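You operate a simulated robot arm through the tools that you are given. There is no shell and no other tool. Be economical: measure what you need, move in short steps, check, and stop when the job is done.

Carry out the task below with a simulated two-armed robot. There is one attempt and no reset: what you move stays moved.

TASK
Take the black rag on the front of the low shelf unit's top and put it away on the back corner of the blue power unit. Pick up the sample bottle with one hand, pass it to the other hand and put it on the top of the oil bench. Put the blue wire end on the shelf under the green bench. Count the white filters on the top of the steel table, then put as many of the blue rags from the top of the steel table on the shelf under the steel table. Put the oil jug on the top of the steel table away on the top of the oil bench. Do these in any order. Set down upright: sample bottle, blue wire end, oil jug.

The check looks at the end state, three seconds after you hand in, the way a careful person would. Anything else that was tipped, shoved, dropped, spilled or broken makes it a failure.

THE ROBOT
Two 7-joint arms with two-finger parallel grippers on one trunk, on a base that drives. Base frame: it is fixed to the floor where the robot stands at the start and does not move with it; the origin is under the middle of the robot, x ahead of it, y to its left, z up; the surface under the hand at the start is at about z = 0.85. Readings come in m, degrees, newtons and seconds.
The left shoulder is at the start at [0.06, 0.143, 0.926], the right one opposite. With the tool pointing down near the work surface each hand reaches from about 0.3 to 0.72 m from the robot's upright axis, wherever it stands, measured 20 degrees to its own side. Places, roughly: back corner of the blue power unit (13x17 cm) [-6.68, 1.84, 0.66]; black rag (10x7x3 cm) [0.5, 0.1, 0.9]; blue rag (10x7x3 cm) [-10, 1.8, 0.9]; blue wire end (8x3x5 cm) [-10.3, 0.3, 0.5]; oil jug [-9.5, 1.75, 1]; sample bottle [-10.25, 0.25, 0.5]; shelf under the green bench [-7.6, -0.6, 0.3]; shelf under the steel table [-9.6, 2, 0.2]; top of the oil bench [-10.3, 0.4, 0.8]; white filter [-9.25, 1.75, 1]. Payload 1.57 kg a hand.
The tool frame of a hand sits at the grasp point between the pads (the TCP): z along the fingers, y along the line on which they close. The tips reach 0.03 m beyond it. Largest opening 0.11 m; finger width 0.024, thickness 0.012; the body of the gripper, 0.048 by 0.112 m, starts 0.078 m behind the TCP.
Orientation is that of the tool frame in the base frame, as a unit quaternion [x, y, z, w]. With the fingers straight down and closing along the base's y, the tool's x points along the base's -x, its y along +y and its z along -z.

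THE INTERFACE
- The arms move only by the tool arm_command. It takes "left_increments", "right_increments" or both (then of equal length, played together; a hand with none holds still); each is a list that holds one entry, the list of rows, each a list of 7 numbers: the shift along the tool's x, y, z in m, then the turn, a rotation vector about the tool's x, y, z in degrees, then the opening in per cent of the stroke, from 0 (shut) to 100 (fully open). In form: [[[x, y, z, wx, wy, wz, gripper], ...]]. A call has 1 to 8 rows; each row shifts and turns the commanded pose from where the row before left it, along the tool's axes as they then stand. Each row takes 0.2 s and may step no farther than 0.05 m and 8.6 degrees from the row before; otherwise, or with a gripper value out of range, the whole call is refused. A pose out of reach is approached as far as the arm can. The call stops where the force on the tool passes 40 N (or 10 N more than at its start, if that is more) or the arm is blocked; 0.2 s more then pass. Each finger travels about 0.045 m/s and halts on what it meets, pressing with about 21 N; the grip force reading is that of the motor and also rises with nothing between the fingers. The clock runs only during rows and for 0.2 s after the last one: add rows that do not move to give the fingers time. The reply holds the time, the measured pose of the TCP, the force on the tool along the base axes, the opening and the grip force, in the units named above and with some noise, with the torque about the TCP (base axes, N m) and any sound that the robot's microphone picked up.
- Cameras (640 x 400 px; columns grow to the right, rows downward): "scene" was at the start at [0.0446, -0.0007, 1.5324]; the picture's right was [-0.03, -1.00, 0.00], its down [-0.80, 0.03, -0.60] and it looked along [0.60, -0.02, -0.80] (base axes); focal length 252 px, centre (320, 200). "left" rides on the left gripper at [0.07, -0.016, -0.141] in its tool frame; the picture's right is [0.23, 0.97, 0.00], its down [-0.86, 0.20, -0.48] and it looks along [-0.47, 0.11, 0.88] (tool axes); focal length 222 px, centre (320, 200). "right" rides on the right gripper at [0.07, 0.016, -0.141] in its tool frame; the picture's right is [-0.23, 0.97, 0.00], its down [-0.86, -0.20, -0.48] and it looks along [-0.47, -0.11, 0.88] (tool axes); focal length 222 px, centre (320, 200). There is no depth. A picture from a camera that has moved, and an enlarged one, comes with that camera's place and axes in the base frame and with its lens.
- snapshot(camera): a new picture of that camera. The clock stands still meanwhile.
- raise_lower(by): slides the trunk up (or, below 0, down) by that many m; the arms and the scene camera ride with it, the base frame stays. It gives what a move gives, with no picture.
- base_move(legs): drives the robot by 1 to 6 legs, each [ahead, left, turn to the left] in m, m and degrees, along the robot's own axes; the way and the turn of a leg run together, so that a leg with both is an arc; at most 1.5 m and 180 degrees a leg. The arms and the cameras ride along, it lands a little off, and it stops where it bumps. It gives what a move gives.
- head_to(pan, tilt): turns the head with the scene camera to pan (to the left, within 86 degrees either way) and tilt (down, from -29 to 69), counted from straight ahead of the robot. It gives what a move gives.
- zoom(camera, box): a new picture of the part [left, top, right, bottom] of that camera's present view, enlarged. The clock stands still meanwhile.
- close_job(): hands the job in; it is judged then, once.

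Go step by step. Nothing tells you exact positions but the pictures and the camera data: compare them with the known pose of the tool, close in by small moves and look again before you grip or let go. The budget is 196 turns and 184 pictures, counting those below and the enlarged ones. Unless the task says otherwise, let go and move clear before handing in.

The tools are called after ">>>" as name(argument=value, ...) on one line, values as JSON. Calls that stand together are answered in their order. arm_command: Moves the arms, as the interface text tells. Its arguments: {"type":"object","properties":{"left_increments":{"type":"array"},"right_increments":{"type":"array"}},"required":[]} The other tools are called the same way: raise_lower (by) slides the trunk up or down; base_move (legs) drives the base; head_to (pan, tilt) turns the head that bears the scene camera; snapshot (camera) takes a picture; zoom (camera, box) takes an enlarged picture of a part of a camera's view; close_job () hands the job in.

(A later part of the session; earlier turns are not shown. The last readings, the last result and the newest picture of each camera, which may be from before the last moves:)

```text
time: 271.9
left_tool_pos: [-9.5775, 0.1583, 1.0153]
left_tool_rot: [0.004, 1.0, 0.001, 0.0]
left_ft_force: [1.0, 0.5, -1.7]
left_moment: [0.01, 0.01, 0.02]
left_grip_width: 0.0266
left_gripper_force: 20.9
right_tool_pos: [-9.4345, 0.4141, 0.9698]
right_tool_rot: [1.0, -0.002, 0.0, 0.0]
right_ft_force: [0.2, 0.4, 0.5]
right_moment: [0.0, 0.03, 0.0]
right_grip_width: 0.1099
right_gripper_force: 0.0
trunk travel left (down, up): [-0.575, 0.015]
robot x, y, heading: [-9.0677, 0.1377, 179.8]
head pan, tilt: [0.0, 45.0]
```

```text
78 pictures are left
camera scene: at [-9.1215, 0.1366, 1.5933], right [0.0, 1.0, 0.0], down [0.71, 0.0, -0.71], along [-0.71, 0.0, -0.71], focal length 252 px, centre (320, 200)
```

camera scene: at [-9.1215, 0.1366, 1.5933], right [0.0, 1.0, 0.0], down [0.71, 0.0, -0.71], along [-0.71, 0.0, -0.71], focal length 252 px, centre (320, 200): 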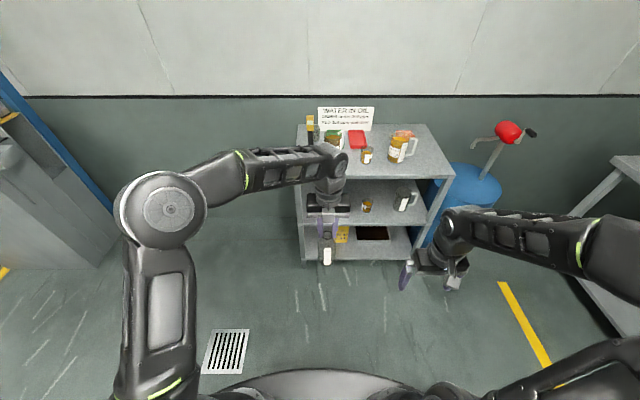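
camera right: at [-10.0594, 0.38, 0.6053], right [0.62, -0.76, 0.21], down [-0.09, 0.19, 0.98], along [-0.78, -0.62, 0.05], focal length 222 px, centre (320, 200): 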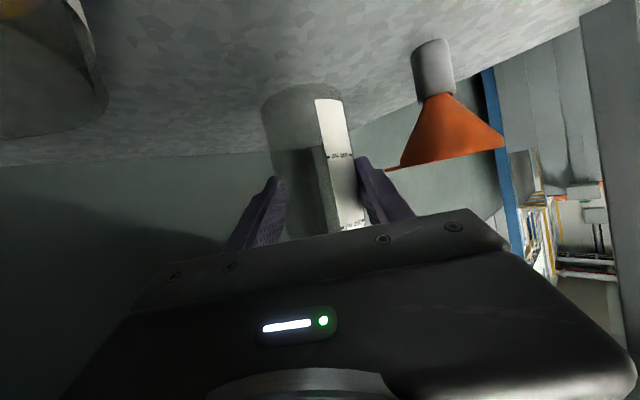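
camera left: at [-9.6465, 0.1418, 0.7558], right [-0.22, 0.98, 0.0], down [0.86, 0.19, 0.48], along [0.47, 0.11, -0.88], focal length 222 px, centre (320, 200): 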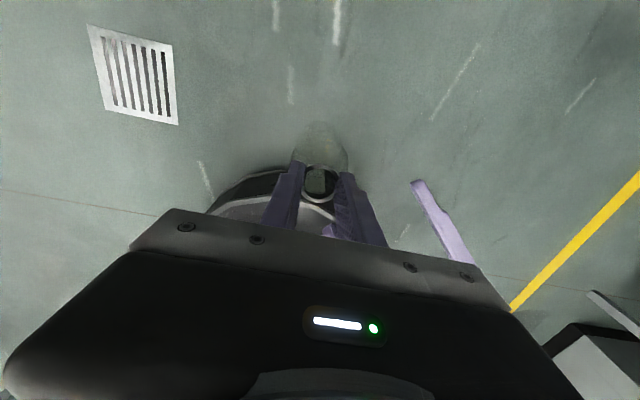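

I raise the bottle, tuck the right hand a bit more, and drive to the free right-hand part of the bench top.

>>> arm_command(left_increments=[[[0, 0.015, -0.02, 0, 0, 0, 0], [0, 0.015, -0.02, 0, 0, 0, 0], [0, 0.015, -0.02, 0, 0, 0, 0]]], right_increments=[[[0.025, 0, 0, 0, 0, 0, 100], [0.025, 0, 0, 0, 0, 0, 100], [0.015, 0, 0, 0, 0, 0, 100]]])

>>> base_move(legs=[[0, -0.49, 0], [0.35, 0, 0]])

>>> snapshot(camera="scene")

>>> snapshot(camera="left")

```text
time: 272.6
left_tool_pos: [-9.5755, 0.2044, 1.0758]
left_tool_rot: [0.003, 1.0, 0.0, 0.001]
left_ft_force: [-0.6, -0.2, -0.3]
left_moment: [-0.03, 0.01, 0.0]
left_grip_width: 0.0266
left_gripper_force: 20.8
right_tool_pos: [-9.3701, 0.4145, 0.969]
right_tool_rot: [1.0, -0.002, -0.001, 0.0]
right_ft_force: [0.8, 0.3, 0.1]
right_moment: [-0.03, 0.02, 0.02]
right_grip_width: 0.1103
right_gripper_force: 0.0
trunk travel left (down, up): [-0.575, 0.015]
robot x, y, heading: [-9.0679, 0.1356, 179.7]
head pan, tilt: [0.0, 45.0]
```

```text
time: 277.4
left_tool_pos: [-9.9258, 0.7011, 1.0742]
left_tool_rot: [0.006, 1.0, 0.001, 0.001]
left_ft_force: [-0.7, -0.1, -0.5]
left_moment: [0.0, -0.02, -0.01]
left_grip_width: 0.0266
left_gripper_force: 21.2
right_tool_pos: [-9.7195, 0.9104, 0.9692]
right_tool_rot: [1.0, -0.004, 0.0, 0.0]
right_ft_force: [-1.1, -0.4, -0.3]
right_moment: [-0.01, -0.01, 0.0]
right_grip_width: 0.1099
right_gripper_force: 0.1
trunk travel left (down, up): [-0.575, 0.015]
robot x, y, heading: [-9.4184, 0.6282, 179.7]
head pan, tilt: [0.0, 45.0]
```

```text
77 pictures are left
camera scene: at [-9.4712, 0.6314, 1.5933], right [0.01, 1.0, 0.0], down [0.71, -0.01, -0.71], along [-0.71, 0.01, -0.71], focal length 252 px, centre (320, 200)
```

scene: 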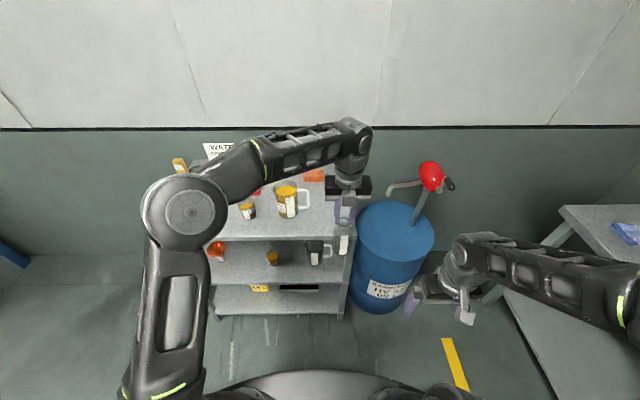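

```text
76 pictures are left
camera left: at [-9.9958, 0.6851, 1.2159], right [-0.21, 0.98, 0.0], down [0.86, 0.19, 0.48], along [0.47, 0.1, -0.88], focal length 222 px, centre (320, 200)
```

left: 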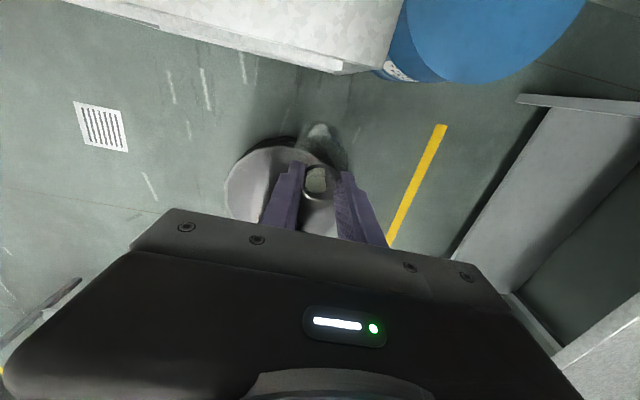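

>>> zoom(camera="left", box=[260, 0, 480, 137])

>>> zoom(camera="scene", box=[200, 120, 440, 270])

```text
2.91 times, centred on (370, 68) of left
camera zoom: at [-9.9958, 0.6851, 1.2159], right [-0.21, 0.98, 0.0], down [0.86, 0.19, 0.48], along [0.47, 0.1, -0.88], focal length 646 px, centre (174, 582)
```

zoom: 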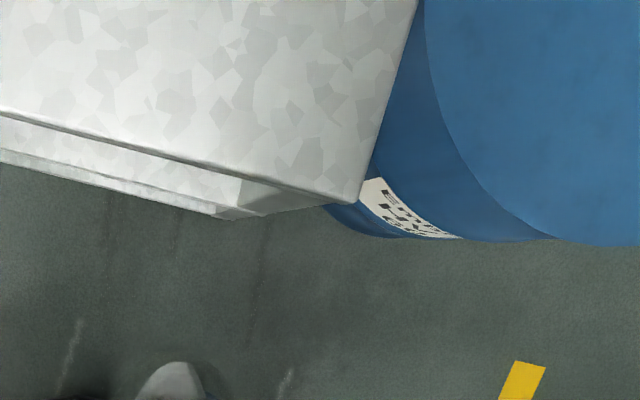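

```text
2.67 times, centred on (320, 195) of scene
camera zoom: at [-9.4712, 0.6314, 1.5933], right [0.01, 1.0, 0.0], down [0.71, -0.01, -0.71], along [-0.71, 0.01, -0.71], focal length 671 px, centre (320, 213)
```

zoom: 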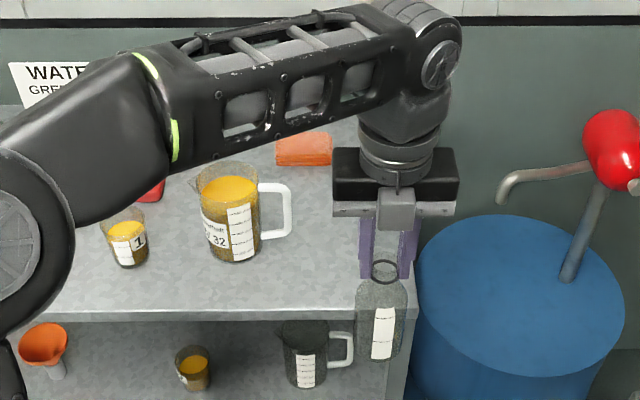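

The bench's right edge is y = 0.77 and the jug handle ends at y ≈ 0.60, so (−10.13, 0.69) is free. I advance over it.

>>> base_move(legs=[[0.17, 0, 0]])

>>> arm_command(left_increments=[[[0.018, -0.005, 0, 0, 0, 0, 0], [0.018, -0.005, 0, 0, 0, 0, 0], [0, 0, 0.02, 0, 0, 0, 0], [0, 0, 0.02, 0, 0, 0, 0]]])

>>> snapshot(camera="left")

>>> zoom(camera="scene", box=[200, 140, 440, 290])

```text
time: 278.9
left_tool_pos: [-10.0967, 0.7025, 1.075]
left_tool_rot: [0.007, 1.0, 0.001, 0.0]
left_ft_force: [0.4, -0.3, 0.4]
left_moment: [-0.01, -0.01, 0.0]
left_grip_width: 0.0264
left_gripper_force: 20.8
right_tool_pos: [-9.8898, 0.9119, 0.9687]
right_tool_rot: [1.0, -0.004, 0.0, -0.001]
right_ft_force: [-0.3, 0.6, 0.2]
right_moment: [-0.01, -0.03, 0.04]
right_grip_width: 0.1102
right_gripper_force: 0.1
trunk travel left (down, up): [-0.575, 0.015]
robot x, y, heading: [-9.5906, 0.6307, 179.5]
head pan, tilt: [0.0, 45.0]
```

```text
time: 279.9
left_tool_pos: [-10.1315, 0.6926, 1.0348]
left_tool_rot: [0.006, 1.0, 0.0, 0.001]
left_ft_force: [-0.5, -0.7, -0.3]
left_moment: [-0.01, 0.0, 0.03]
left_grip_width: 0.0266
left_gripper_force: 21.1
right_tool_pos: [-9.8882, 0.9122, 0.9686]
right_tool_rot: [1.0, -0.004, 0.0, -0.001]
right_ft_force: [0.6, 0.1, -0.5]
right_moment: [-0.03, -0.04, -0.01]
right_grip_width: 0.11
right_gripper_force: 0.0
trunk travel left (down, up): [-0.575, 0.015]
robot x, y, heading: [-9.5859, 0.6321, 179.8]
head pan, tilt: [0.0, 45.0]
```

```text
73 pictures are left
camera left: at [-10.2021, 0.6766, 1.1761], right [-0.22, 0.98, 0.0], down [0.86, 0.19, 0.48], along [0.47, 0.11, -0.88], focal length 222 px, centre (320, 200)
```

left: 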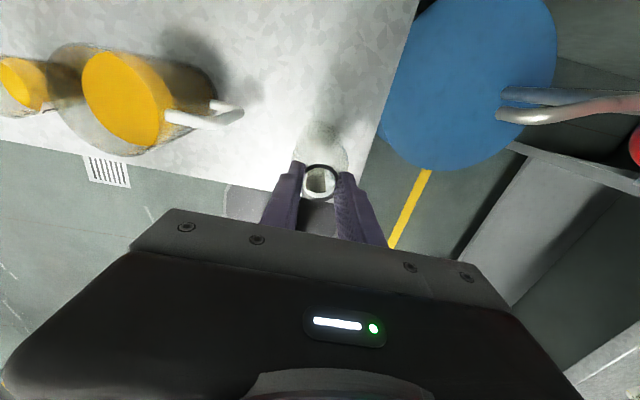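

```text
2.67 times, centred on (320, 215) of scene
camera zoom: at [-9.6409, 0.633, 1.5934], right [0.01, 1.0, 0.0], down [0.71, -0.01, -0.71], along [-0.71, 0.01, -0.71], focal length 671 px, centre (320, 160)
```

zoom: 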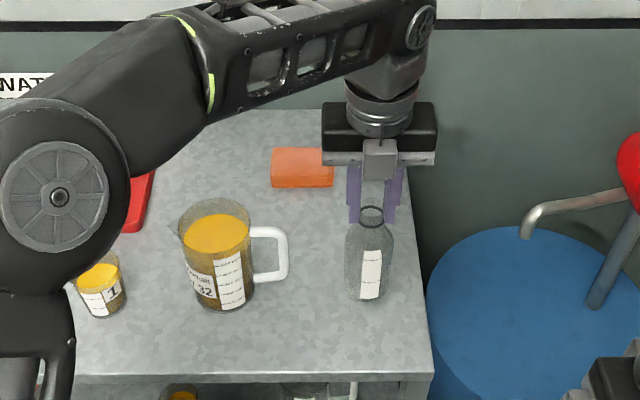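

Well placed. I lower in small steps to contact.

>>> arm_command(left_increments=[[[0, 0, 0.015, 0, 0, 0, 0], [0, 0, 0.008, 0, 0, 0, 0], [0, 0, 0, 0, 0, 0, 0], [0, 0, 0.004, 0, 0, 0, 0], [0, 0, 0, 0, 0, 0, 0], [0, 0, 0.003, 0, 0, 0, 0], [0, 0, 0, 0, 0, 0, 0]]])

```text
time: 281.5
left_tool_pos: [-10.133, 0.6926, 1.0042]
left_tool_rot: [0.006, 1.0, 0.001, 0.0]
left_ft_force: [0.2, -0.1, -0.7]
left_moment: [0.0, 0.01, -0.02]
left_grip_width: 0.0266
left_gripper_force: 20.9
right_tool_pos: [-9.8885, 0.9131, 0.9686]
right_tool_rot: [1.0, -0.003, 0.0, 0.0]
right_ft_force: [0.8, -0.2, 0.5]
right_moment: [-0.03, -0.02, 0.03]
right_grip_width: 0.1101
right_gripper_force: 0.0
trunk travel left (down, up): [-0.575, 0.015]
robot x, y, heading: [-9.5889, 0.6283, 179.6]
head pan, tilt: [0.0, 45.0]
```

>>> arm_command(left_increments=[[[0, 0, 0.003, 0, 0, 0, 0], [0, 0, 0, 0, 0, 0, 0], [0, 0, 0.002, 0, 0, 0, 0], [0, 0, 0, 0, 0, 0, 0]]])

```text
time: 282.5
left_tool_pos: [-10.1327, 0.6923, 1.0016]
left_tool_rot: [0.006, 1.0, 0.0, -0.003]
left_ft_force: [-1.0, -0.8, 18.0]
left_moment: [-0.29, 0.06, -0.04]
left_grip_width: 0.0268
left_gripper_force: 20.7
right_tool_pos: [-9.8874, 0.9122, 0.9693]
right_tool_rot: [1.0, -0.003, -0.002, 0.0]
right_ft_force: [0.2, 1.1, 0.2]
right_moment: [-0.01, -0.04, 0.0]
right_grip_width: 0.1102
right_gripper_force: 0.1
trunk travel left (down, up): [-0.575, 0.015]
robot x, y, heading: [-9.5853, 0.6321, 179.4]
head pan, tilt: [0.0, 45.0]
```

Contact. I ease up 2 mm, open, and rise.

>>> arm_command(left_increments=[[[0, 0, -0.002, 0, 0, 0, 0], [0, 0, 0, 0, 0, 0, 0], [0, 0, 0, 0, 0, 0, 40], [0, 0, 0, 0, 0, 0, 55], [0, 0, 0, 0, 0, 0, 55], [0, 0, -0.02, 0, 0, 0, 55], [0, 0, -0.03, 0, 0, 0, 55], [0, 0, -0.03, 0, 0, 0, 55]]])

>>> snapshot(camera="left")

>>> zoom(camera="scene", box=[200, 140, 440, 290])

```text
time: 284.3
left_tool_pos: [-10.1299, 0.6941, 1.0827]
left_tool_rot: [0.006, 1.0, 0.001, 0.0]
left_ft_force: [0.9, 0.1, 0.4]
left_moment: [0.01, 0.06, 0.01]
left_grip_width: 0.0606
left_gripper_force: 0.2
right_tool_pos: [-9.8873, 0.9138, 0.9696]
right_tool_rot: [1.0, -0.004, -0.001, 0.001]
right_ft_force: [-0.2, 0.4, 0.7]
right_moment: [0.01, 0.02, -0.02]
right_grip_width: 0.1101
right_gripper_force: 0.0
trunk travel left (down, up): [-0.575, 0.015]
robot x, y, heading: [-9.5879, 0.6318, 179.2]
head pan, tilt: [0.0, 45.0]
```

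```text
71 pictures are left
camera left: at [-10.2004, 0.6777, 1.2248], right [-0.22, 0.98, 0.0], down [0.86, 0.19, 0.48], along [0.47, 0.1, -0.88], focal length 222 px, centre (320, 200)
```

left: 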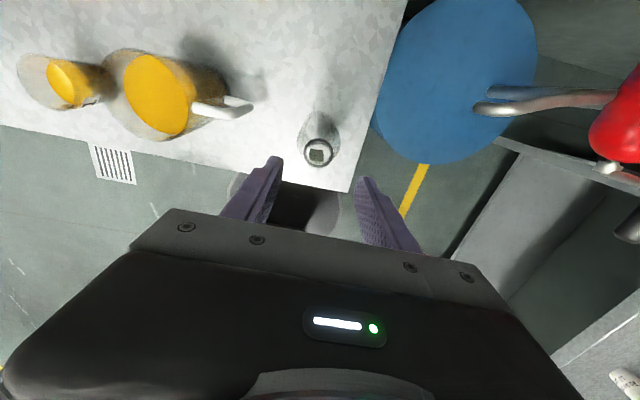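

```text
2.67 times, centred on (320, 215) of scene
camera zoom: at [-9.6392, 0.6342, 1.5934], right [0.01, 1.0, 0.0], down [0.71, -0.01, -0.71], along [-0.71, 0.01, -0.71], focal length 671 px, centre (320, 160)
```

zoom: 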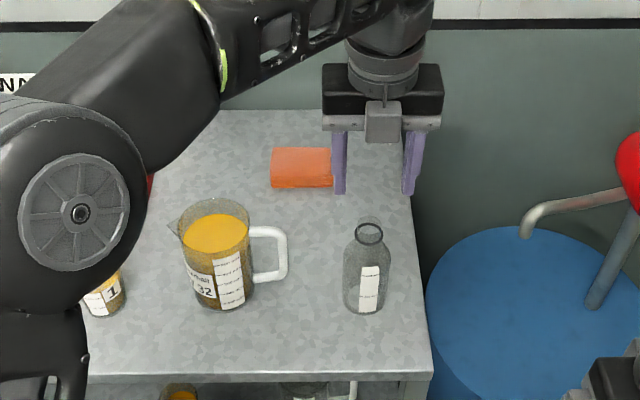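

The sample bottle stands on the bench. Now the rags: I back away, turn to the steel table and view it.

>>> base_move(legs=[[-0.45, 0, 0.5], [0, 0, -90], [0, 0.55, 0], [0.15, 0, 0]])

>>> head_to(pan=5, tilt=40)

>>> snapshot(camera="scene")

>>> snapshot(camera="left")

```text
time: 294.6
left_tool_pos: [-9.6524, 1.3138, 1.0818]
left_tool_rot: [0.7, 0.714, 0.0, 0.002]
left_ft_force: [0.7, 0.2, -0.3]
left_moment: [-0.03, 0.01, -0.01]
left_grip_width: 0.0605
left_gripper_force: 0.1
right_tool_pos: [-9.4262, 1.0766, 0.9685]
right_tool_rot: [0.715, -0.699, 0.0, 0.0]
right_ft_force: [-1.1, 0.5, -0.7]
right_moment: [-0.04, 0.01, 0.0]
right_grip_width: 0.1101
right_gripper_force: 0.0
trunk travel left (down, up): [-0.575, 0.015]
robot x, y, heading: [-9.7011, 0.7719, 91.0]
head pan, tilt: [0.0, 45.0]
```

```text
time: 295.2
left_tool_pos: [-9.6521, 1.3134, 1.0823]
left_tool_rot: [0.7, 0.714, 0.0, 0.001]
left_ft_force: [-0.4, 0.0, -0.6]
left_moment: [0.01, 0.01, -0.03]
left_grip_width: 0.0602
left_gripper_force: 0.0
right_tool_pos: [-9.4253, 1.0742, 0.9699]
right_tool_rot: [0.715, -0.699, -0.001, 0.0]
right_ft_force: [0.1, 0.5, -0.1]
right_moment: [0.01, 0.02, 0.01]
right_grip_width: 0.1099
right_gripper_force: 0.1
trunk travel left (down, up): [-0.575, 0.015]
robot x, y, heading: [-9.6982, 0.7697, 91.2]
head pan, tilt: [5.0, 40.0]
```

```text
69 pictures are left
camera scene: at [-9.707, 0.8248, 1.6006], right [0.99, 0.11, 0.0], down [0.07, -0.64, -0.77], along [-0.08, 0.76, -0.64], focal length 252 px, centre (320, 200)
```

scene: 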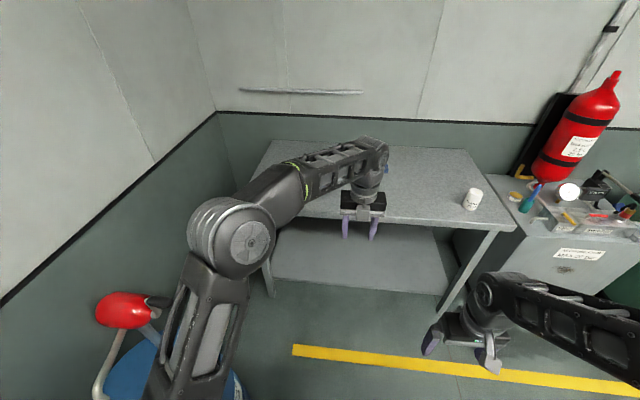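

```text
68 pictures are left
camera left: at [-9.6707, 1.3812, 1.224], right [0.97, 0.25, 0.0], down [0.21, -0.85, 0.48], along [0.12, -0.46, -0.88], focal length 222 px, centre (320, 200)
```

left: 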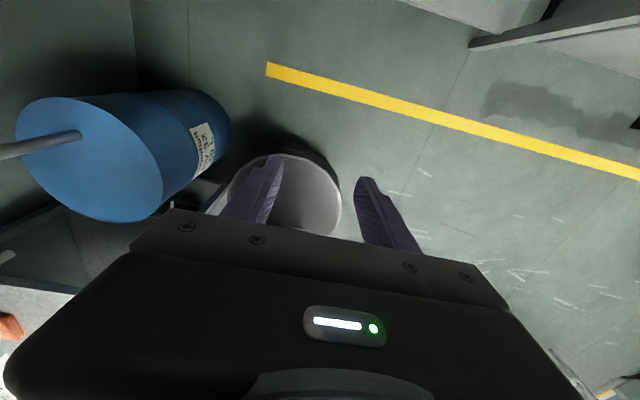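

I advance to the table; the left hand stays high above the items.

>>> base_move(legs=[[0, 0.05, -1.2], [0.46, 0, 0]])

>>> snapshot(camera="left")

>>> head_to(pan=20, tilt=55)

>>> snapshot(camera="scene")

```text
time: 296.4
left_tool_pos: [-9.6746, 1.3108, 1.083]
left_tool_rot: [0.706, 0.708, 0.0, 0.002]
left_ft_force: [0.3, -0.3, 0.2]
left_moment: [0.04, 0.0, 0.04]
left_grip_width: 0.0608
left_gripper_force: 0.0
right_tool_pos: [-9.452, 1.0708, 0.9697]
right_tool_rot: [0.71, -0.704, -0.001, -0.001]
right_ft_force: [-0.3, -0.1, -0.5]
right_moment: [0.03, 0.01, -0.02]
right_grip_width: 0.1101
right_gripper_force: 0.1
trunk travel left (down, up): [-0.575, 0.015]
robot x, y, heading: [-9.7254, 0.7647, 90.4]
head pan, tilt: [5.0, 40.0]
stopped in leg 2: the robot was blocked; the commanded pose is now the measured one
```

```text
67 pictures are left
camera left: at [-9.6921, 1.3798, 1.2242], right [0.97, 0.23, 0.0], down [0.2, -0.85, 0.48], along [0.11, -0.46, -0.88], focal length 222 px, centre (320, 200)
```

left: 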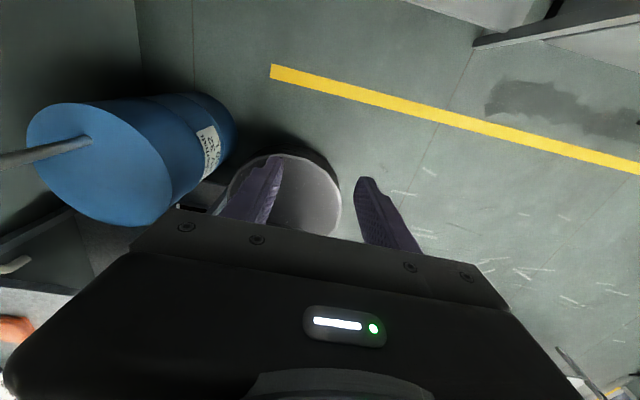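

```text
time: 297.1
left_tool_pos: [-9.6768, 1.3107, 1.0825]
left_tool_rot: [0.706, 0.708, 0.0, 0.001]
left_ft_force: [1.4, -0.4, -0.8]
left_moment: [0.03, -0.02, 0.0]
left_grip_width: 0.0608
left_gripper_force: 0.2
right_tool_pos: [-9.4534, 1.0708, 0.9696]
right_tool_rot: [0.71, -0.704, -0.002, 0.001]
right_ft_force: [0.1, -0.4, -0.2]
right_moment: [-0.01, 0.01, 0.0]
right_grip_width: 0.1102
right_gripper_force: 0.0
trunk travel left (down, up): [-0.575, 0.015]
robot x, y, heading: [-9.7301, 0.7711, 90.4]
head pan, tilt: [20.0, 55.0]
```

```text
66 pictures are left
camera scene: at [-9.7536, 0.8075, 1.58], right [0.94, 0.35, 0.0], down [0.29, -0.77, -0.57], along [-0.2, 0.54, -0.82], focal length 252 px, centre (320, 200)
```

scene: 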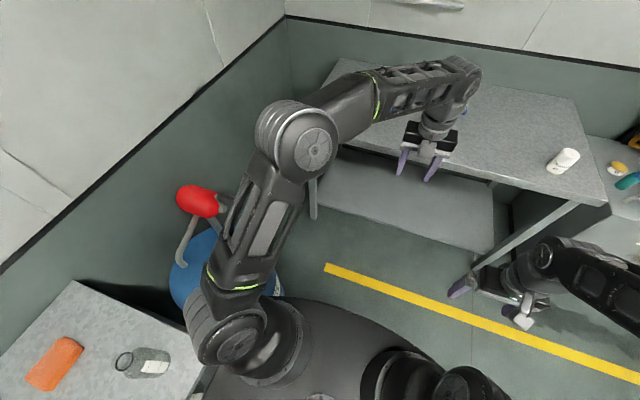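

The base touched the oil bench's corner and stopped. I move away to the right and check that nothing on the bench shifted.

>>> base_move(legs=[[0, -0.12, 0]])

>>> head_to(pan=75, tilt=45)

>>> snapshot(camera="scene")

```text
time: 298.4
left_tool_pos: [-9.5554, 1.3121, 1.0817]
left_tool_rot: [0.706, 0.709, 0.0, 0.0]
left_ft_force: [0.2, 0.7, 0.7]
left_moment: [0.01, 0.05, 0.0]
left_grip_width: 0.0605
left_gripper_force: 0.0
right_tool_pos: [-9.3318, 1.0715, 0.9682]
right_tool_rot: [0.709, -0.705, -0.001, 0.0]
right_ft_force: [0.4, -0.9, 0.6]
right_moment: [0.01, 0.05, -0.02]
right_grip_width: 0.11
right_gripper_force: 0.0
trunk travel left (down, up): [-0.575, 0.015]
robot x, y, heading: [-9.6126, 0.7702, 90.6]
head pan, tilt: [20.0, 55.0]
```

```text
time: 299.6
left_tool_pos: [-9.5557, 1.3106, 1.0817]
left_tool_rot: [0.706, 0.708, 0.001, 0.0]
left_ft_force: [-0.4, 0.4, 0.1]
left_moment: [-0.01, 0.01, 0.02]
left_grip_width: 0.0606
left_gripper_force: 0.1
right_tool_pos: [-9.3323, 1.0716, 0.9701]
right_tool_rot: [0.71, -0.704, -0.001, 0.0]
right_ft_force: [0.5, 0.2, -0.2]
right_moment: [0.0, -0.02, 0.01]
right_grip_width: 0.1099
right_gripper_force: 0.2
trunk travel left (down, up): [-0.575, 0.015]
robot x, y, heading: [-9.6081, 0.7722, 90.4]
head pan, tilt: [75.0, 45.0]
```

```text
65 pictures are left
camera scene: at [-9.688, 0.7614, 1.5933], right [0.25, 0.97, 0.0], down [0.68, -0.18, -0.71], along [-0.68, 0.18, -0.71], focal length 252 px, centre (320, 200)
```

scene: 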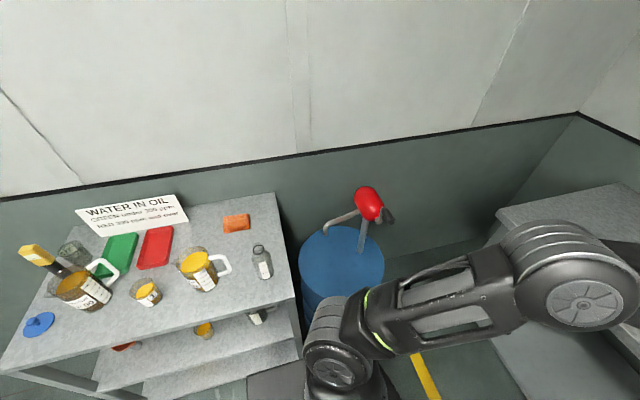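

Everything on the bench is undisturbed. I drive ahead first, then shift left past the drum.

>>> base_move(legs=[[0.43, 0, -0.4], [0, 0.12, 0]])

>>> snapshot(camera="left")

>>> head_to(pan=20, tilt=50)

>>> snapshot(camera="scene")

```text
time: 303.1
left_tool_pos: [-9.6757, 1.7385, 1.0832]
left_tool_rot: [0.709, 0.705, 0.001, 0.001]
left_ft_force: [-0.4, 0.2, -0.6]
left_moment: [-0.01, -0.06, 0.02]
left_grip_width: 0.0606
left_gripper_force: 0.1
right_tool_pos: [-9.4541, 1.497, 0.9698]
right_tool_rot: [0.707, -0.707, -0.001, 0.0]
right_ft_force: [-0.3, 0.3, 0.5]
right_moment: [-0.02, -0.02, -0.04]
right_grip_width: 0.11
right_gripper_force: 0.0
trunk travel left (down, up): [-0.575, 0.015]
robot x, y, heading: [-9.7341, 1.2004, 89.9]
head pan, tilt: [75.0, 45.0]
```

```text
64 pictures are left
camera left: at [-9.6919, 1.8079, 1.224], right [0.97, 0.22, 0.0], down [0.2, -0.86, 0.48], along [0.11, -0.47, -0.88], focal length 222 px, centre (320, 200)
```

left: 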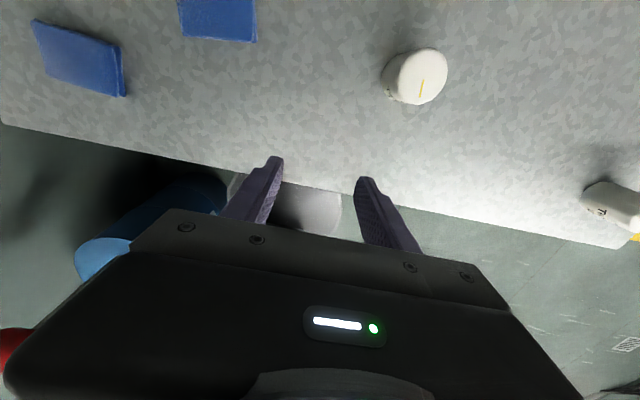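

```text
time: 304.3
left_tool_pos: [-9.6742, 1.7387, 1.0819]
left_tool_rot: [0.709, 0.706, 0.001, 0.0]
left_ft_force: [0.7, 0.3, 0.2]
left_moment: [0.0, -0.02, 0.06]
left_grip_width: 0.0604
left_gripper_force: 0.0
right_tool_pos: [-9.4522, 1.4966, 0.9694]
right_tool_rot: [-0.706, 0.708, 0.001, 0.001]
right_ft_force: [0.0, -0.3, 0.2]
right_moment: [0.01, -0.03, -0.03]
right_grip_width: 0.1102
right_gripper_force: 0.0
trunk travel left (down, up): [-0.575, 0.015]
robot x, y, heading: [-9.7329, 1.1966, 90.0]
head pan, tilt: [20.0, 50.0]
```

```text
63 pictures are left
camera scene: at [-9.758, 1.2403, 1.5864], right [0.94, 0.34, 0.0], down [0.26, -0.72, -0.64], along [-0.22, 0.6, -0.77], focal length 252 px, centre (320, 200)
```

scene: 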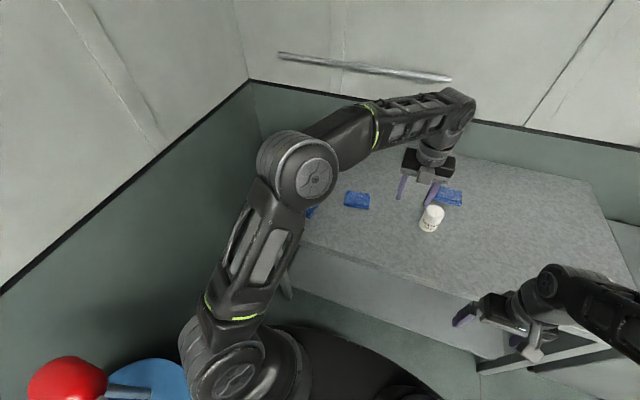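

Rags A (−10.01, 1.76) and B (−9.83, 1.845) are clear. I take B first: move over it and rotate to close across its short side.

>>> arm_command(left_increments=[[[0.0265, -0.039, 0, 0, 0, 0, 100], [0.0265, -0.039, 0, 0, 0, 0, 100], [0.0265, -0.039, 0, 0, 0, 0, 100], [0.0265, -0.039, 0, 0, 0, 0, 100], [0, 0, 0.03, 0, 0, -8.17, 100], [0, 0, 0.03, 0, 0, -8.17, 100], [0, 0, 0.03, 0, 0, -8.17, 100], [0, 0, 0, 0, 0, -8.17, 100]]])

>>> arm_command(left_increments=[[[0, 0, 0, 0, 0, -8.17, 100], [0, 0, 0, 0, 0, -8.17, 100], [0, 0, 0, 0, 0, -8.17, 100], [0, 0, 0, 0, 0, -8.17, 100], [0, 0, 0, 0, 0, -8.17, 100], [0, 0, 0, 0, 0, -8.17, 100], [0, 0, 0, 0, 0, -8.17, 100], [0, 0, 0, 0, 0, -8.17, 100]]])

>>> snapshot(camera="left")

```text
time: 306.1
left_tool_pos: [-9.7333, 1.778, 0.9923]
left_tool_rot: [0.481, 0.877, 0.001, 0.001]
left_ft_force: [0.9, 0.4, 0.4]
left_moment: [-0.02, 0.02, -0.01]
left_grip_width: 0.1099
left_gripper_force: 0.2
left hand out of reach, approached as far as the arm can: row 2, 3, 4
right_tool_pos: [-9.4534, 1.4978, 0.9695]
right_tool_rot: [0.708, -0.706, -0.001, -0.001]
right_ft_force: [0.1, 0.4, -0.3]
right_moment: [-0.03, 0.0, 0.02]
right_grip_width: 0.1099
right_gripper_force: 0.0
trunk travel left (down, up): [-0.575, 0.015]
robot x, y, heading: [-9.7275, 1.1998, 90.0]
head pan, tilt: [20.0, 50.0]
```

```text
time: 307.9
left_tool_pos: [-9.7321, 1.7774, 0.9934]
left_tool_rot: [-0.07, 0.998, 0.001, 0.001]
left_ft_force: [0.4, 0.0, -0.7]
left_moment: [-0.02, 0.03, -0.03]
left_grip_width: 0.11
left_gripper_force: 0.1
right_tool_pos: [-9.4537, 1.4978, 0.9691]
right_tool_rot: [-0.707, 0.707, 0.001, 0.0]
right_ft_force: [0.1, 0.6, -0.1]
right_moment: [0.02, 0.02, -0.01]
right_grip_width: 0.11
right_gripper_force: 0.2
trunk travel left (down, up): [-0.575, 0.015]
robot x, y, heading: [-9.7327, 1.1953, 90.0]
head pan, tilt: [20.0, 50.0]
```

```text
62 pictures are left
camera left: at [-9.7995, 1.7512, 1.1339], right [-0.36, 0.93, 0.0], down [0.82, 0.32, 0.48], along [0.45, 0.17, -0.88], focal length 222 px, centre (320, 200)
```

left: 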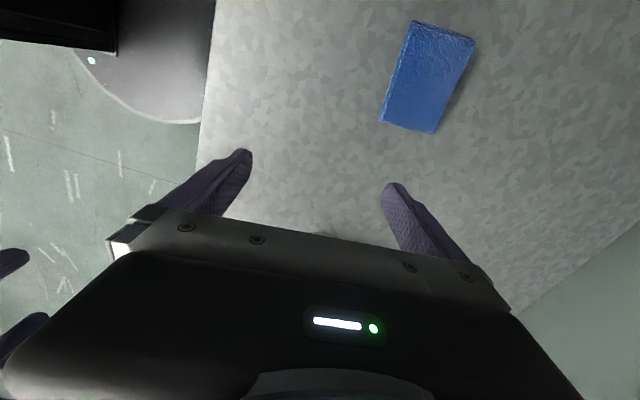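

Rag B lies exactly along x at (−9.838, 1.855). I straighten the hand, lower the trunk 5 cm for reach, and move above it.

>>> raise_lower(by=-0.05)

>>> arm_command(left_increments=[[[0, 0, 0, 0, 0, 8.1, 100], [0.0265, 0.0195, 0, 0, 0, 0, 100], [0.0265, 0.0195, 0, 0, 0, 0, 100], [0.0265, 0.0195, 0, 0, 0, 0, 100], [0.0265, 0.0195, 0, 0, 0, 0, 100], [0, 0, 0, 0, 0, 0, 100]]])

>>> snapshot(camera="left")

```text
time: 308.8
left_tool_pos: [-9.7335, 1.7775, 0.9427]
left_tool_rot: [-0.069, 0.998, 0.0, 0.0]
left_ft_force: [0.5, 0.2, -0.7]
left_moment: [0.03, 0.02, 0.0]
left_grip_width: 0.1098
left_gripper_force: 0.0
right_tool_pos: [-9.4518, 1.4976, 0.918]
right_tool_rot: [0.707, -0.707, -0.001, -0.001]
right_ft_force: [0.2, 0.4, -0.7]
right_moment: [0.01, 0.0, 0.02]
right_grip_width: 0.1101
right_gripper_force: 0.1
trunk travel left (down, up): [-0.525, 0.065]
robot x, y, heading: [-9.7326, 1.1974, 90.1]
head pan, tilt: [20.0, 50.0]
```

```text
time: 310.2
left_tool_pos: [-9.839, 1.8558, 0.9426]
left_tool_rot: [0.002, 1.0, 0.0, 0.0]
left_ft_force: [-0.1, 0.2, -0.7]
left_moment: [0.01, -0.01, -0.01]
left_grip_width: 0.11
left_gripper_force: 0.0
right_tool_pos: [-9.4529, 1.4966, 0.9194]
right_tool_rot: [-0.707, 0.707, 0.0, 0.001]
right_ft_force: [-0.3, 0.4, 0.0]
right_moment: [0.0, -0.01, -0.01]
right_grip_width: 0.1099
right_gripper_force: 0.0
trunk travel left (down, up): [-0.525, 0.065]
robot x, y, heading: [-9.7332, 1.198, 90.0]
head pan, tilt: [20.0, 50.0]
```

```text
61 pictures are left
camera left: at [-9.9086, 1.8399, 1.0838], right [-0.22, 0.97, 0.0], down [0.85, 0.2, 0.48], along [0.47, 0.11, -0.88], focal length 222 px, centre (320, 200)
```

left: 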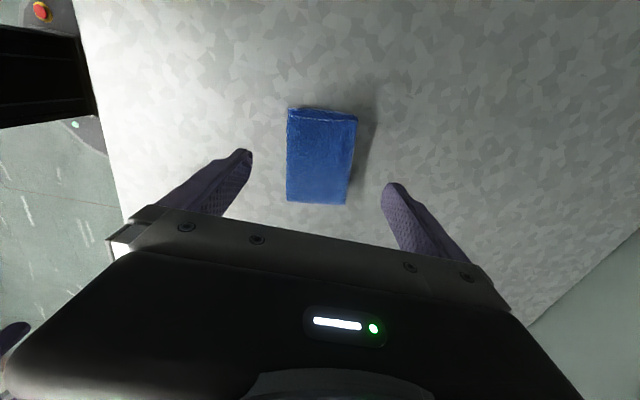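

Rag angle is about 9°. I rotate to match and descend to the table.

>>> arm_command(left_increments=[[[0, 0, 0, 0, 0, -8.5, 100], [0, 0, 0.025, 0, 0, 0, 100], [0, 0, 0.02, 0, 0, 0, 100], [0, 0, 0.01, 0, 0, 0, 100], [0, 0, 0.004, 0, 0, 0, 100], [0, 0, 0, 0, 0, 0, 100]]])

>>> snapshot(camera="left")

```text
time: 311.6
left_tool_pos: [-9.8379, 1.8555, 0.8838]
left_tool_rot: [-0.072, 0.997, 0.0, 0.001]
left_ft_force: [0.6, 0.4, 0.2]
left_moment: [-0.02, 0.01, 0.02]
left_grip_width: 0.1098
left_gripper_force: 0.0
right_tool_pos: [-9.4535, 1.4964, 0.9189]
right_tool_rot: [0.707, -0.707, -0.001, -0.001]
right_ft_force: [-0.7, 0.1, -0.1]
right_moment: [-0.03, -0.02, -0.03]
right_grip_width: 0.1103
right_gripper_force: 0.0
trunk travel left (down, up): [-0.525, 0.065]
robot x, y, heading: [-9.7296, 1.1992, 90.1]
head pan, tilt: [20.0, 50.0]
```

```text
60 pictures are left
camera left: at [-9.9052, 1.8291, 1.0244], right [-0.36, 0.93, 0.0], down [0.82, 0.32, 0.48], along [0.45, 0.17, -0.88], focal length 222 px, centre (320, 200)
```

left: 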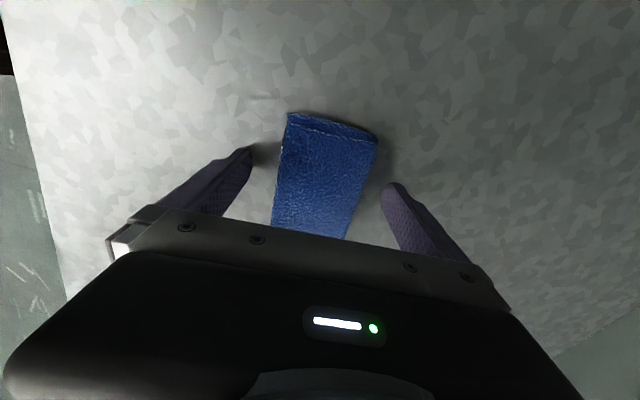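

>>> arm_command(left_increments=[[[0, 0, 0.003, 0, 0, 0, 100], [0, 0, 0, 0, 0, 0, 100], [0, 0, 0.002, 0, 0, 0, 100], [0, 0, 0, 0, 0, 0, 100]]])

```text
time: 312.6
left_tool_pos: [-9.8385, 1.8569, 0.88]
left_tool_rot: [-0.074, 0.997, 0.001, 0.003]
left_ft_force: [-1.1, 0.0, 13.9]
left_moment: [-0.83, 0.03, -0.16]
left_grip_width: 0.1101
left_gripper_force: 0.0
right_tool_pos: [-9.4531, 1.4965, 0.9197]
right_tool_rot: [0.708, -0.707, -0.001, -0.001]
right_ft_force: [0.3, 0.2, 0.4]
right_moment: [-0.01, 0.03, 0.02]
right_grip_width: 0.11
right_gripper_force: 0.0
trunk travel left (down, up): [-0.525, 0.065]
robot x, y, heading: [-9.7269, 1.1962, 90.0]
head pan, tilt: [20.0, 50.0]
```

Touching the table at z = 0.880. I ease up 1.5 mm, close and lift.

>>> arm_command(left_increments=[[[0, 0, -0.0015, 0, 0, 0, 100], [0, 0, 0, 0, 0, 0, 0], [0, 0, 0, 0, 0, 0, 0], [0, 0, 0, 0, 0, 0, 0], [0, 0, 0, 0, 0, 0, 0], [0, 0, 0, 0, 0, 0, 0], [0, 0, 0, 0, 0, 0, 0]]])

>>> arm_command(left_increments=[[[0, 0, -0.005, 0, 0, 0, 0], [0, 0, -0.01, 0, 0, 0, 0], [0, 0, -0.02, 0, 0, 0, 0], [0, 0, -0.02, 0, 0, 0, 0]]])

>>> snapshot(camera="left")

```text
time: 314.2
left_tool_pos: [-9.8378, 1.8562, 0.8808]
left_tool_rot: [-0.071, 0.997, 0.0, 0.001]
left_ft_force: [1.7, -2.2, 5.0]
left_moment: [-0.16, 0.01, 0.03]
left_grip_width: 0.0672
left_gripper_force: 20.6
right_tool_pos: [-9.4532, 1.4977, 0.919]
right_tool_rot: [-0.707, 0.707, 0.001, 0.0]
right_ft_force: [0.9, -0.2, 0.4]
right_moment: [-0.04, 0.0, 0.02]
right_grip_width: 0.1099
right_gripper_force: 0.0
trunk travel left (down, up): [-0.525, 0.065]
robot x, y, heading: [-9.7327, 1.1945, 89.8]
head pan, tilt: [20.0, 50.0]
```

```text
time: 315.2
left_tool_pos: [-9.8379, 1.8564, 0.9362]
left_tool_rot: [-0.071, 0.997, -0.001, 0.002]
left_ft_force: [-1.0, -0.2, -0.8]
left_moment: [-0.03, 0.01, -0.02]
left_grip_width: 0.0671
left_gripper_force: 20.9
right_tool_pos: [-9.4529, 1.4977, 0.9196]
right_tool_rot: [0.707, -0.707, -0.001, -0.001]
right_ft_force: [-0.1, 0.1, 0.2]
right_moment: [0.01, 0.01, 0.01]
right_grip_width: 0.1099
right_gripper_force: 0.1
trunk travel left (down, up): [-0.525, 0.065]
robot x, y, heading: [-9.7309, 1.1939, 89.9]
head pan, tilt: [20.0, 50.0]
```

```text
59 pictures are left
camera left: at [-9.9052, 1.829, 1.0771], right [-0.36, 0.93, 0.0], down [0.82, 0.32, 0.48], along [0.45, 0.18, -0.88], focal length 222 px, centre (320, 200)
```

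left: 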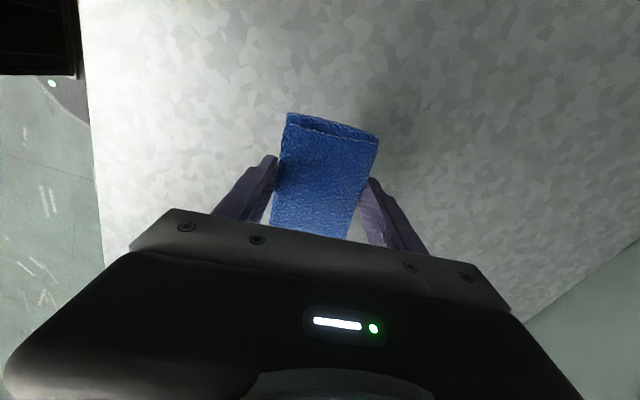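

Held. I back out diagonally, lower the trunk fully, and check the view under the table.

>>> base_move(legs=[[-0.37, -0.14, 0]])

>>> raise_lower(by=-0.4)

>>> raise_lower(by=-0.12)

>>> arm_command(left_increments=[[[0, 0, 0.02, 0, 0, 8.5, 0], [0, 0, 0.03, 0, 0, 0, 0], [0, 0, 0.03, 0, 0, 0, 0], [0, 0, 0.03, 0, 0, 0, 0]]])

>>> head_to(pan=5, tilt=35)

>>> snapshot(camera="scene")

>>> snapshot(camera="left")

```text
time: 317.7
left_tool_pos: [-9.6962, 1.485, 0.936]
left_tool_rot: [-0.07, 0.998, 0.0, 0.001]
left_ft_force: [0.3, -0.4, -0.6]
left_moment: [0.01, 0.0, 0.03]
left_grip_width: 0.0671
left_gripper_force: 20.8
right_tool_pos: [-9.3119, 1.1247, 0.9194]
right_tool_rot: [-0.707, 0.708, 0.002, 0.0]
right_ft_force: [-0.2, -0.1, 0.5]
right_moment: [0.0, 0.01, -0.02]
right_grip_width: 0.11
right_gripper_force: 0.0
trunk travel left (down, up): [-0.525, 0.065]
robot x, y, heading: [-9.5931, 0.8251, 89.9]
head pan, tilt: [20.0, 50.0]
```

```text
time: 321.6
left_tool_pos: [-9.6963, 1.4854, 0.5357]
left_tool_rot: [-0.071, 0.997, 0.001, 0.001]
left_ft_force: [0.6, -0.3, 0.1]
left_moment: [0.01, 0.01, -0.02]
left_grip_width: 0.0669
left_gripper_force: 21.6
right_tool_pos: [-9.3129, 1.1255, 0.5201]
right_tool_rot: [-0.707, 0.707, 0.001, 0.0]
right_ft_force: [0.3, 0.1, 0.5]
right_moment: [-0.04, -0.02, 0.02]
right_grip_width: 0.11
right_gripper_force: 0.1
trunk travel left (down, up): [-0.125, 0.465]
robot x, y, heading: [-9.5921, 0.8258, 89.9]
head pan, tilt: [20.0, 50.0]
```

```text
time: 323.1
left_tool_pos: [-9.698, 1.4859, 0.4152]
left_tool_rot: [-0.07, 0.998, -0.001, 0.0]
left_ft_force: [-0.6, 0.3, 0.3]
left_moment: [0.05, -0.01, 0.0]
left_grip_width: 0.0668
left_gripper_force: 20.8
right_tool_pos: [-9.3125, 1.125, 0.3986]
right_tool_rot: [-0.707, 0.707, 0.0, 0.0]
right_ft_force: [-0.4, -0.1, -0.4]
right_moment: [0.0, 0.01, 0.0]
right_grip_width: 0.11
right_gripper_force: 0.1
trunk travel left (down, up): [-0.005, 0.585]
robot x, y, heading: [-9.5949, 0.8216, 89.8]
head pan, tilt: [20.0, 50.0]
```

```text
time: 324.1
left_tool_pos: [-9.6961, 1.4849, 0.305]
left_tool_rot: [0.004, 1.0, 0.0, 0.001]
left_ft_force: [0.0, -0.9, -0.9]
left_moment: [0.02, 0.01, -0.03]
left_grip_width: 0.0668
left_gripper_force: 20.9
right_tool_pos: [-9.3124, 1.1255, 0.3992]
right_tool_rot: [-0.706, 0.708, 0.0, 0.001]
right_ft_force: [0.6, 0.3, -0.2]
right_moment: [0.01, -0.04, 0.0]
right_grip_width: 0.1099
right_gripper_force: 0.0
trunk travel left (down, up): [-0.005, 0.585]
robot x, y, heading: [-9.5939, 0.8267, 89.6]
head pan, tilt: [20.0, 50.0]
```

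```text
time: 324.8
left_tool_pos: [-9.6965, 1.4837, 0.3038]
left_tool_rot: [0.004, 1.0, 0.0, 0.001]
left_ft_force: [-0.1, -0.1, -0.3]
left_moment: [0.0, 0.0, -0.01]
left_grip_width: 0.0673
left_gripper_force: 20.8
right_tool_pos: [-9.3125, 1.1262, 0.3992]
right_tool_rot: [-0.707, 0.708, 0.001, 0.001]
right_ft_force: [0.4, 0.6, -0.5]
right_moment: [0.03, 0.01, 0.01]
right_grip_width: 0.1102
right_gripper_force: 0.1
trunk travel left (down, up): [-0.005, 0.585]
robot x, y, heading: [-9.5915, 0.8252, 89.7]
head pan, tilt: [5.0, 35.0]
```

```text
58 pictures are left
camera scene: at [-9.5995, 0.8848, 1.0381], right [1.0, 0.09, 0.0], down [0.05, -0.57, -0.82], along [-0.07, 0.82, -0.57], focal length 252 px, centre (320, 200)
```

scene: 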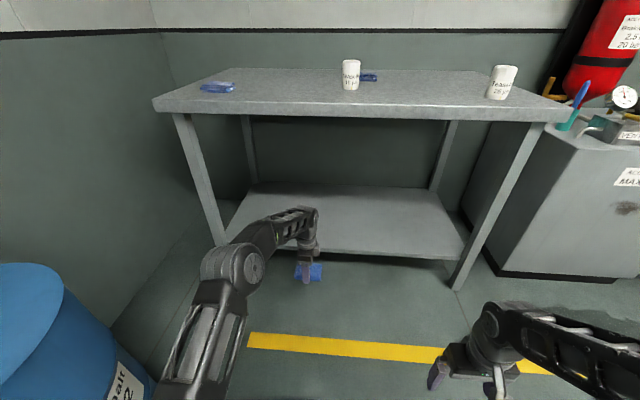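

```text
57 pictures are left
camera left: at [-9.7665, 1.468, 0.4472], right [-0.22, 0.98, 0.0], down [0.86, 0.19, 0.48], along [0.47, 0.11, -0.88], focal length 222 px, centre (320, 200)
```

left: 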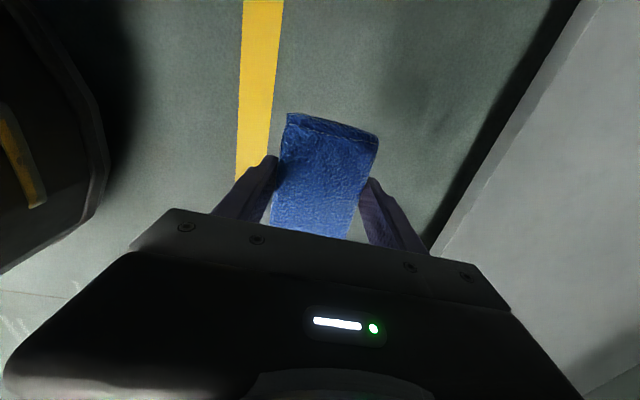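

The shelf is empty with its front edge at y ≈ 1.67, z ≈ 0.2. I drive in under the table top.

>>> base_move(legs=[[0.36, 0, 0]])

>>> snapshot(camera="left")

>>> snapshot(camera="scene")

```text
time: 327.1
left_tool_pos: [-9.6929, 1.8461, 0.3057]
left_tool_rot: [0.006, 1.0, 0.0, 0.001]
left_ft_force: [-0.1, -0.4, 0.2]
left_moment: [-0.02, 0.01, 0.02]
left_grip_width: 0.067
left_gripper_force: 20.9
right_tool_pos: [-9.3109, 1.4866, 0.3996]
right_tool_rot: [-0.705, 0.709, 0.001, 0.001]
right_ft_force: [-0.9, 0.1, 0.6]
right_moment: [0.0, -0.02, 0.02]
right_grip_width: 0.11
right_gripper_force: 0.1
trunk travel left (down, up): [-0.005, 0.585]
robot x, y, heading: [-9.5872, 1.1885, 89.4]
head pan, tilt: [5.0, 35.0]
```

```text
56 pictures are left
camera left: at [-9.7632, 1.8295, 0.447], right [-0.22, 0.98, 0.0], down [0.86, 0.19, 0.48], along [0.47, 0.1, -0.88], focal length 222 px, centre (320, 200)
```

left: 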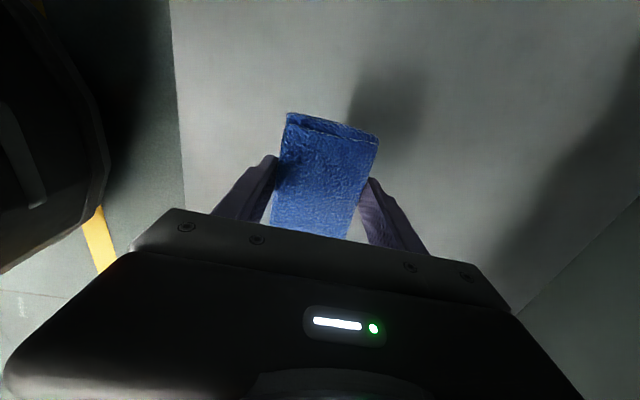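

```text
55 pictures are left
camera scene: at [-9.5977, 1.2458, 1.0382], right [1.0, 0.08, 0.0], down [0.05, -0.57, -0.82], along [-0.07, 0.82, -0.57], focal length 252 px, centre (320, 200)
```

scene: 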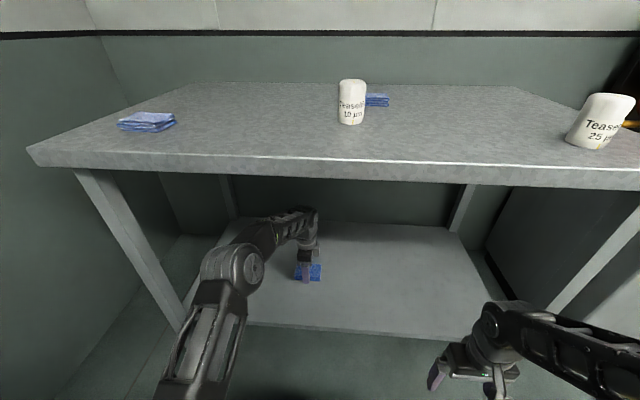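

Over the shelf. I lower until contact.

>>> arm_command(left_increments=[[[0, 0, 0.025, 0, 0, 0, 0], [0, 0, 0.02, 0, 0, 0, 0], [0, 0, 0.01, 0, 0, 0, 0], [0, 0, 0, 0, 0, 0, 0]]])

>>> snapshot(camera="left")

```text
time: 328.1
left_tool_pos: [-9.6939, 1.845, 0.251]
left_tool_rot: [0.005, 1.0, 0.001, 0.0]
left_ft_force: [0.0, 0.6, -1.1]
left_moment: [-0.03, 0.04, 0.0]
left_grip_width: 0.0671
left_gripper_force: 20.9
right_tool_pos: [-9.3097, 1.4859, 0.4002]
right_tool_rot: [-0.706, 0.709, 0.0, 0.0]
right_ft_force: [0.3, -0.4, 0.2]
right_moment: [-0.01, -0.02, -0.02]
right_grip_width: 0.1101
right_gripper_force: 0.1
trunk travel left (down, up): [-0.005, 0.585]
robot x, y, heading: [-9.5945, 1.1866, 89.7]
head pan, tilt: [5.0, 35.0]
```

```text
54 pictures are left
camera left: at [-9.7631, 1.8287, 0.3922], right [-0.22, 0.98, 0.0], down [0.86, 0.19, 0.48], along [0.47, 0.1, -0.88], focal length 222 px, centre (320, 200)
```

left: 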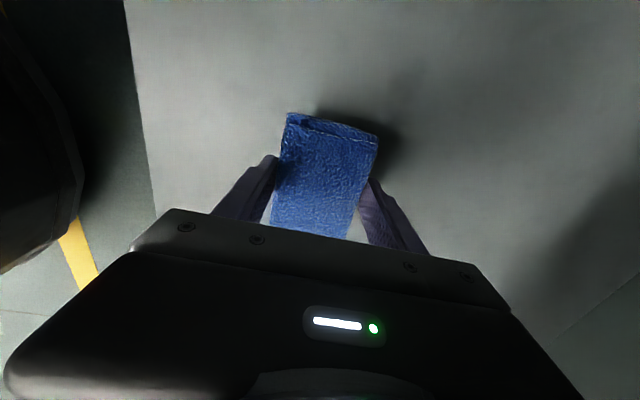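

>>> arm_command(left_increments=[[[0, 0, 0.005, 0, 0, 0, 0], [0, 0, 0, 0, 0, 0, 0], [0, 0, 0.004, 0, 0, 0, 0], [0, 0, 0, 0, 0, 0, 0], [0, 0, 0.003, 0, 0, 0, 0], [0, 0, 0, 0, 0, 0, 0]]])

```text
time: 329.5
left_tool_pos: [-9.6921, 1.8453, 0.239]
left_tool_rot: [0.006, 1.0, 0.0, 0.001]
left_ft_force: [-0.2, -0.7, 0.3]
left_moment: [0.01, 0.0, -0.02]
left_grip_width: 0.067
left_gripper_force: 21.3
right_tool_pos: [-9.3101, 1.4858, 0.3985]
right_tool_rot: [-0.706, 0.709, 0.0, 0.001]
right_ft_force: [0.3, 0.2, 1.0]
right_moment: [-0.01, -0.02, -0.04]
right_grip_width: 0.1099
right_gripper_force: 0.1
trunk travel left (down, up): [-0.005, 0.585]
robot x, y, heading: [-9.5897, 1.1829, 89.8]
head pan, tilt: [5.0, 35.0]
```

>>> arm_command(left_increments=[[[0, 0, 0.004, 0, 0, 0, 0], [0, 0, 0, 0, 0, 0, 0], [0, 0, 0.003, 0, 0, 0, 0], [0, 0, 0, 0, 0, 0, 0], [0, 0, 0.003, 0, 0, 0, 0], [0, 0, 0, 0, 0, 0, 0]]])

```text
time: 330.9
left_tool_pos: [-9.693, 1.8449, 0.2306]
left_tool_rot: [0.005, 1.0, 0.001, 0.001]
left_ft_force: [0.1, -3.2, 8.1]
left_moment: [-0.43, 0.07, 0.06]
left_grip_width: 0.0671
left_gripper_force: 21.6
right_tool_pos: [-9.3096, 1.4851, 0.3984]
right_tool_rot: [-0.705, 0.709, 0.001, 0.0]
right_ft_force: [0.1, 0.3, 0.3]
right_moment: [-0.05, -0.01, -0.01]
right_grip_width: 0.1098
right_gripper_force: 0.1
trunk travel left (down, up): [-0.005, 0.585]
robot x, y, heading: [-9.5917, 1.1844, 89.6]
head pan, tilt: [5.0, 35.0]
```

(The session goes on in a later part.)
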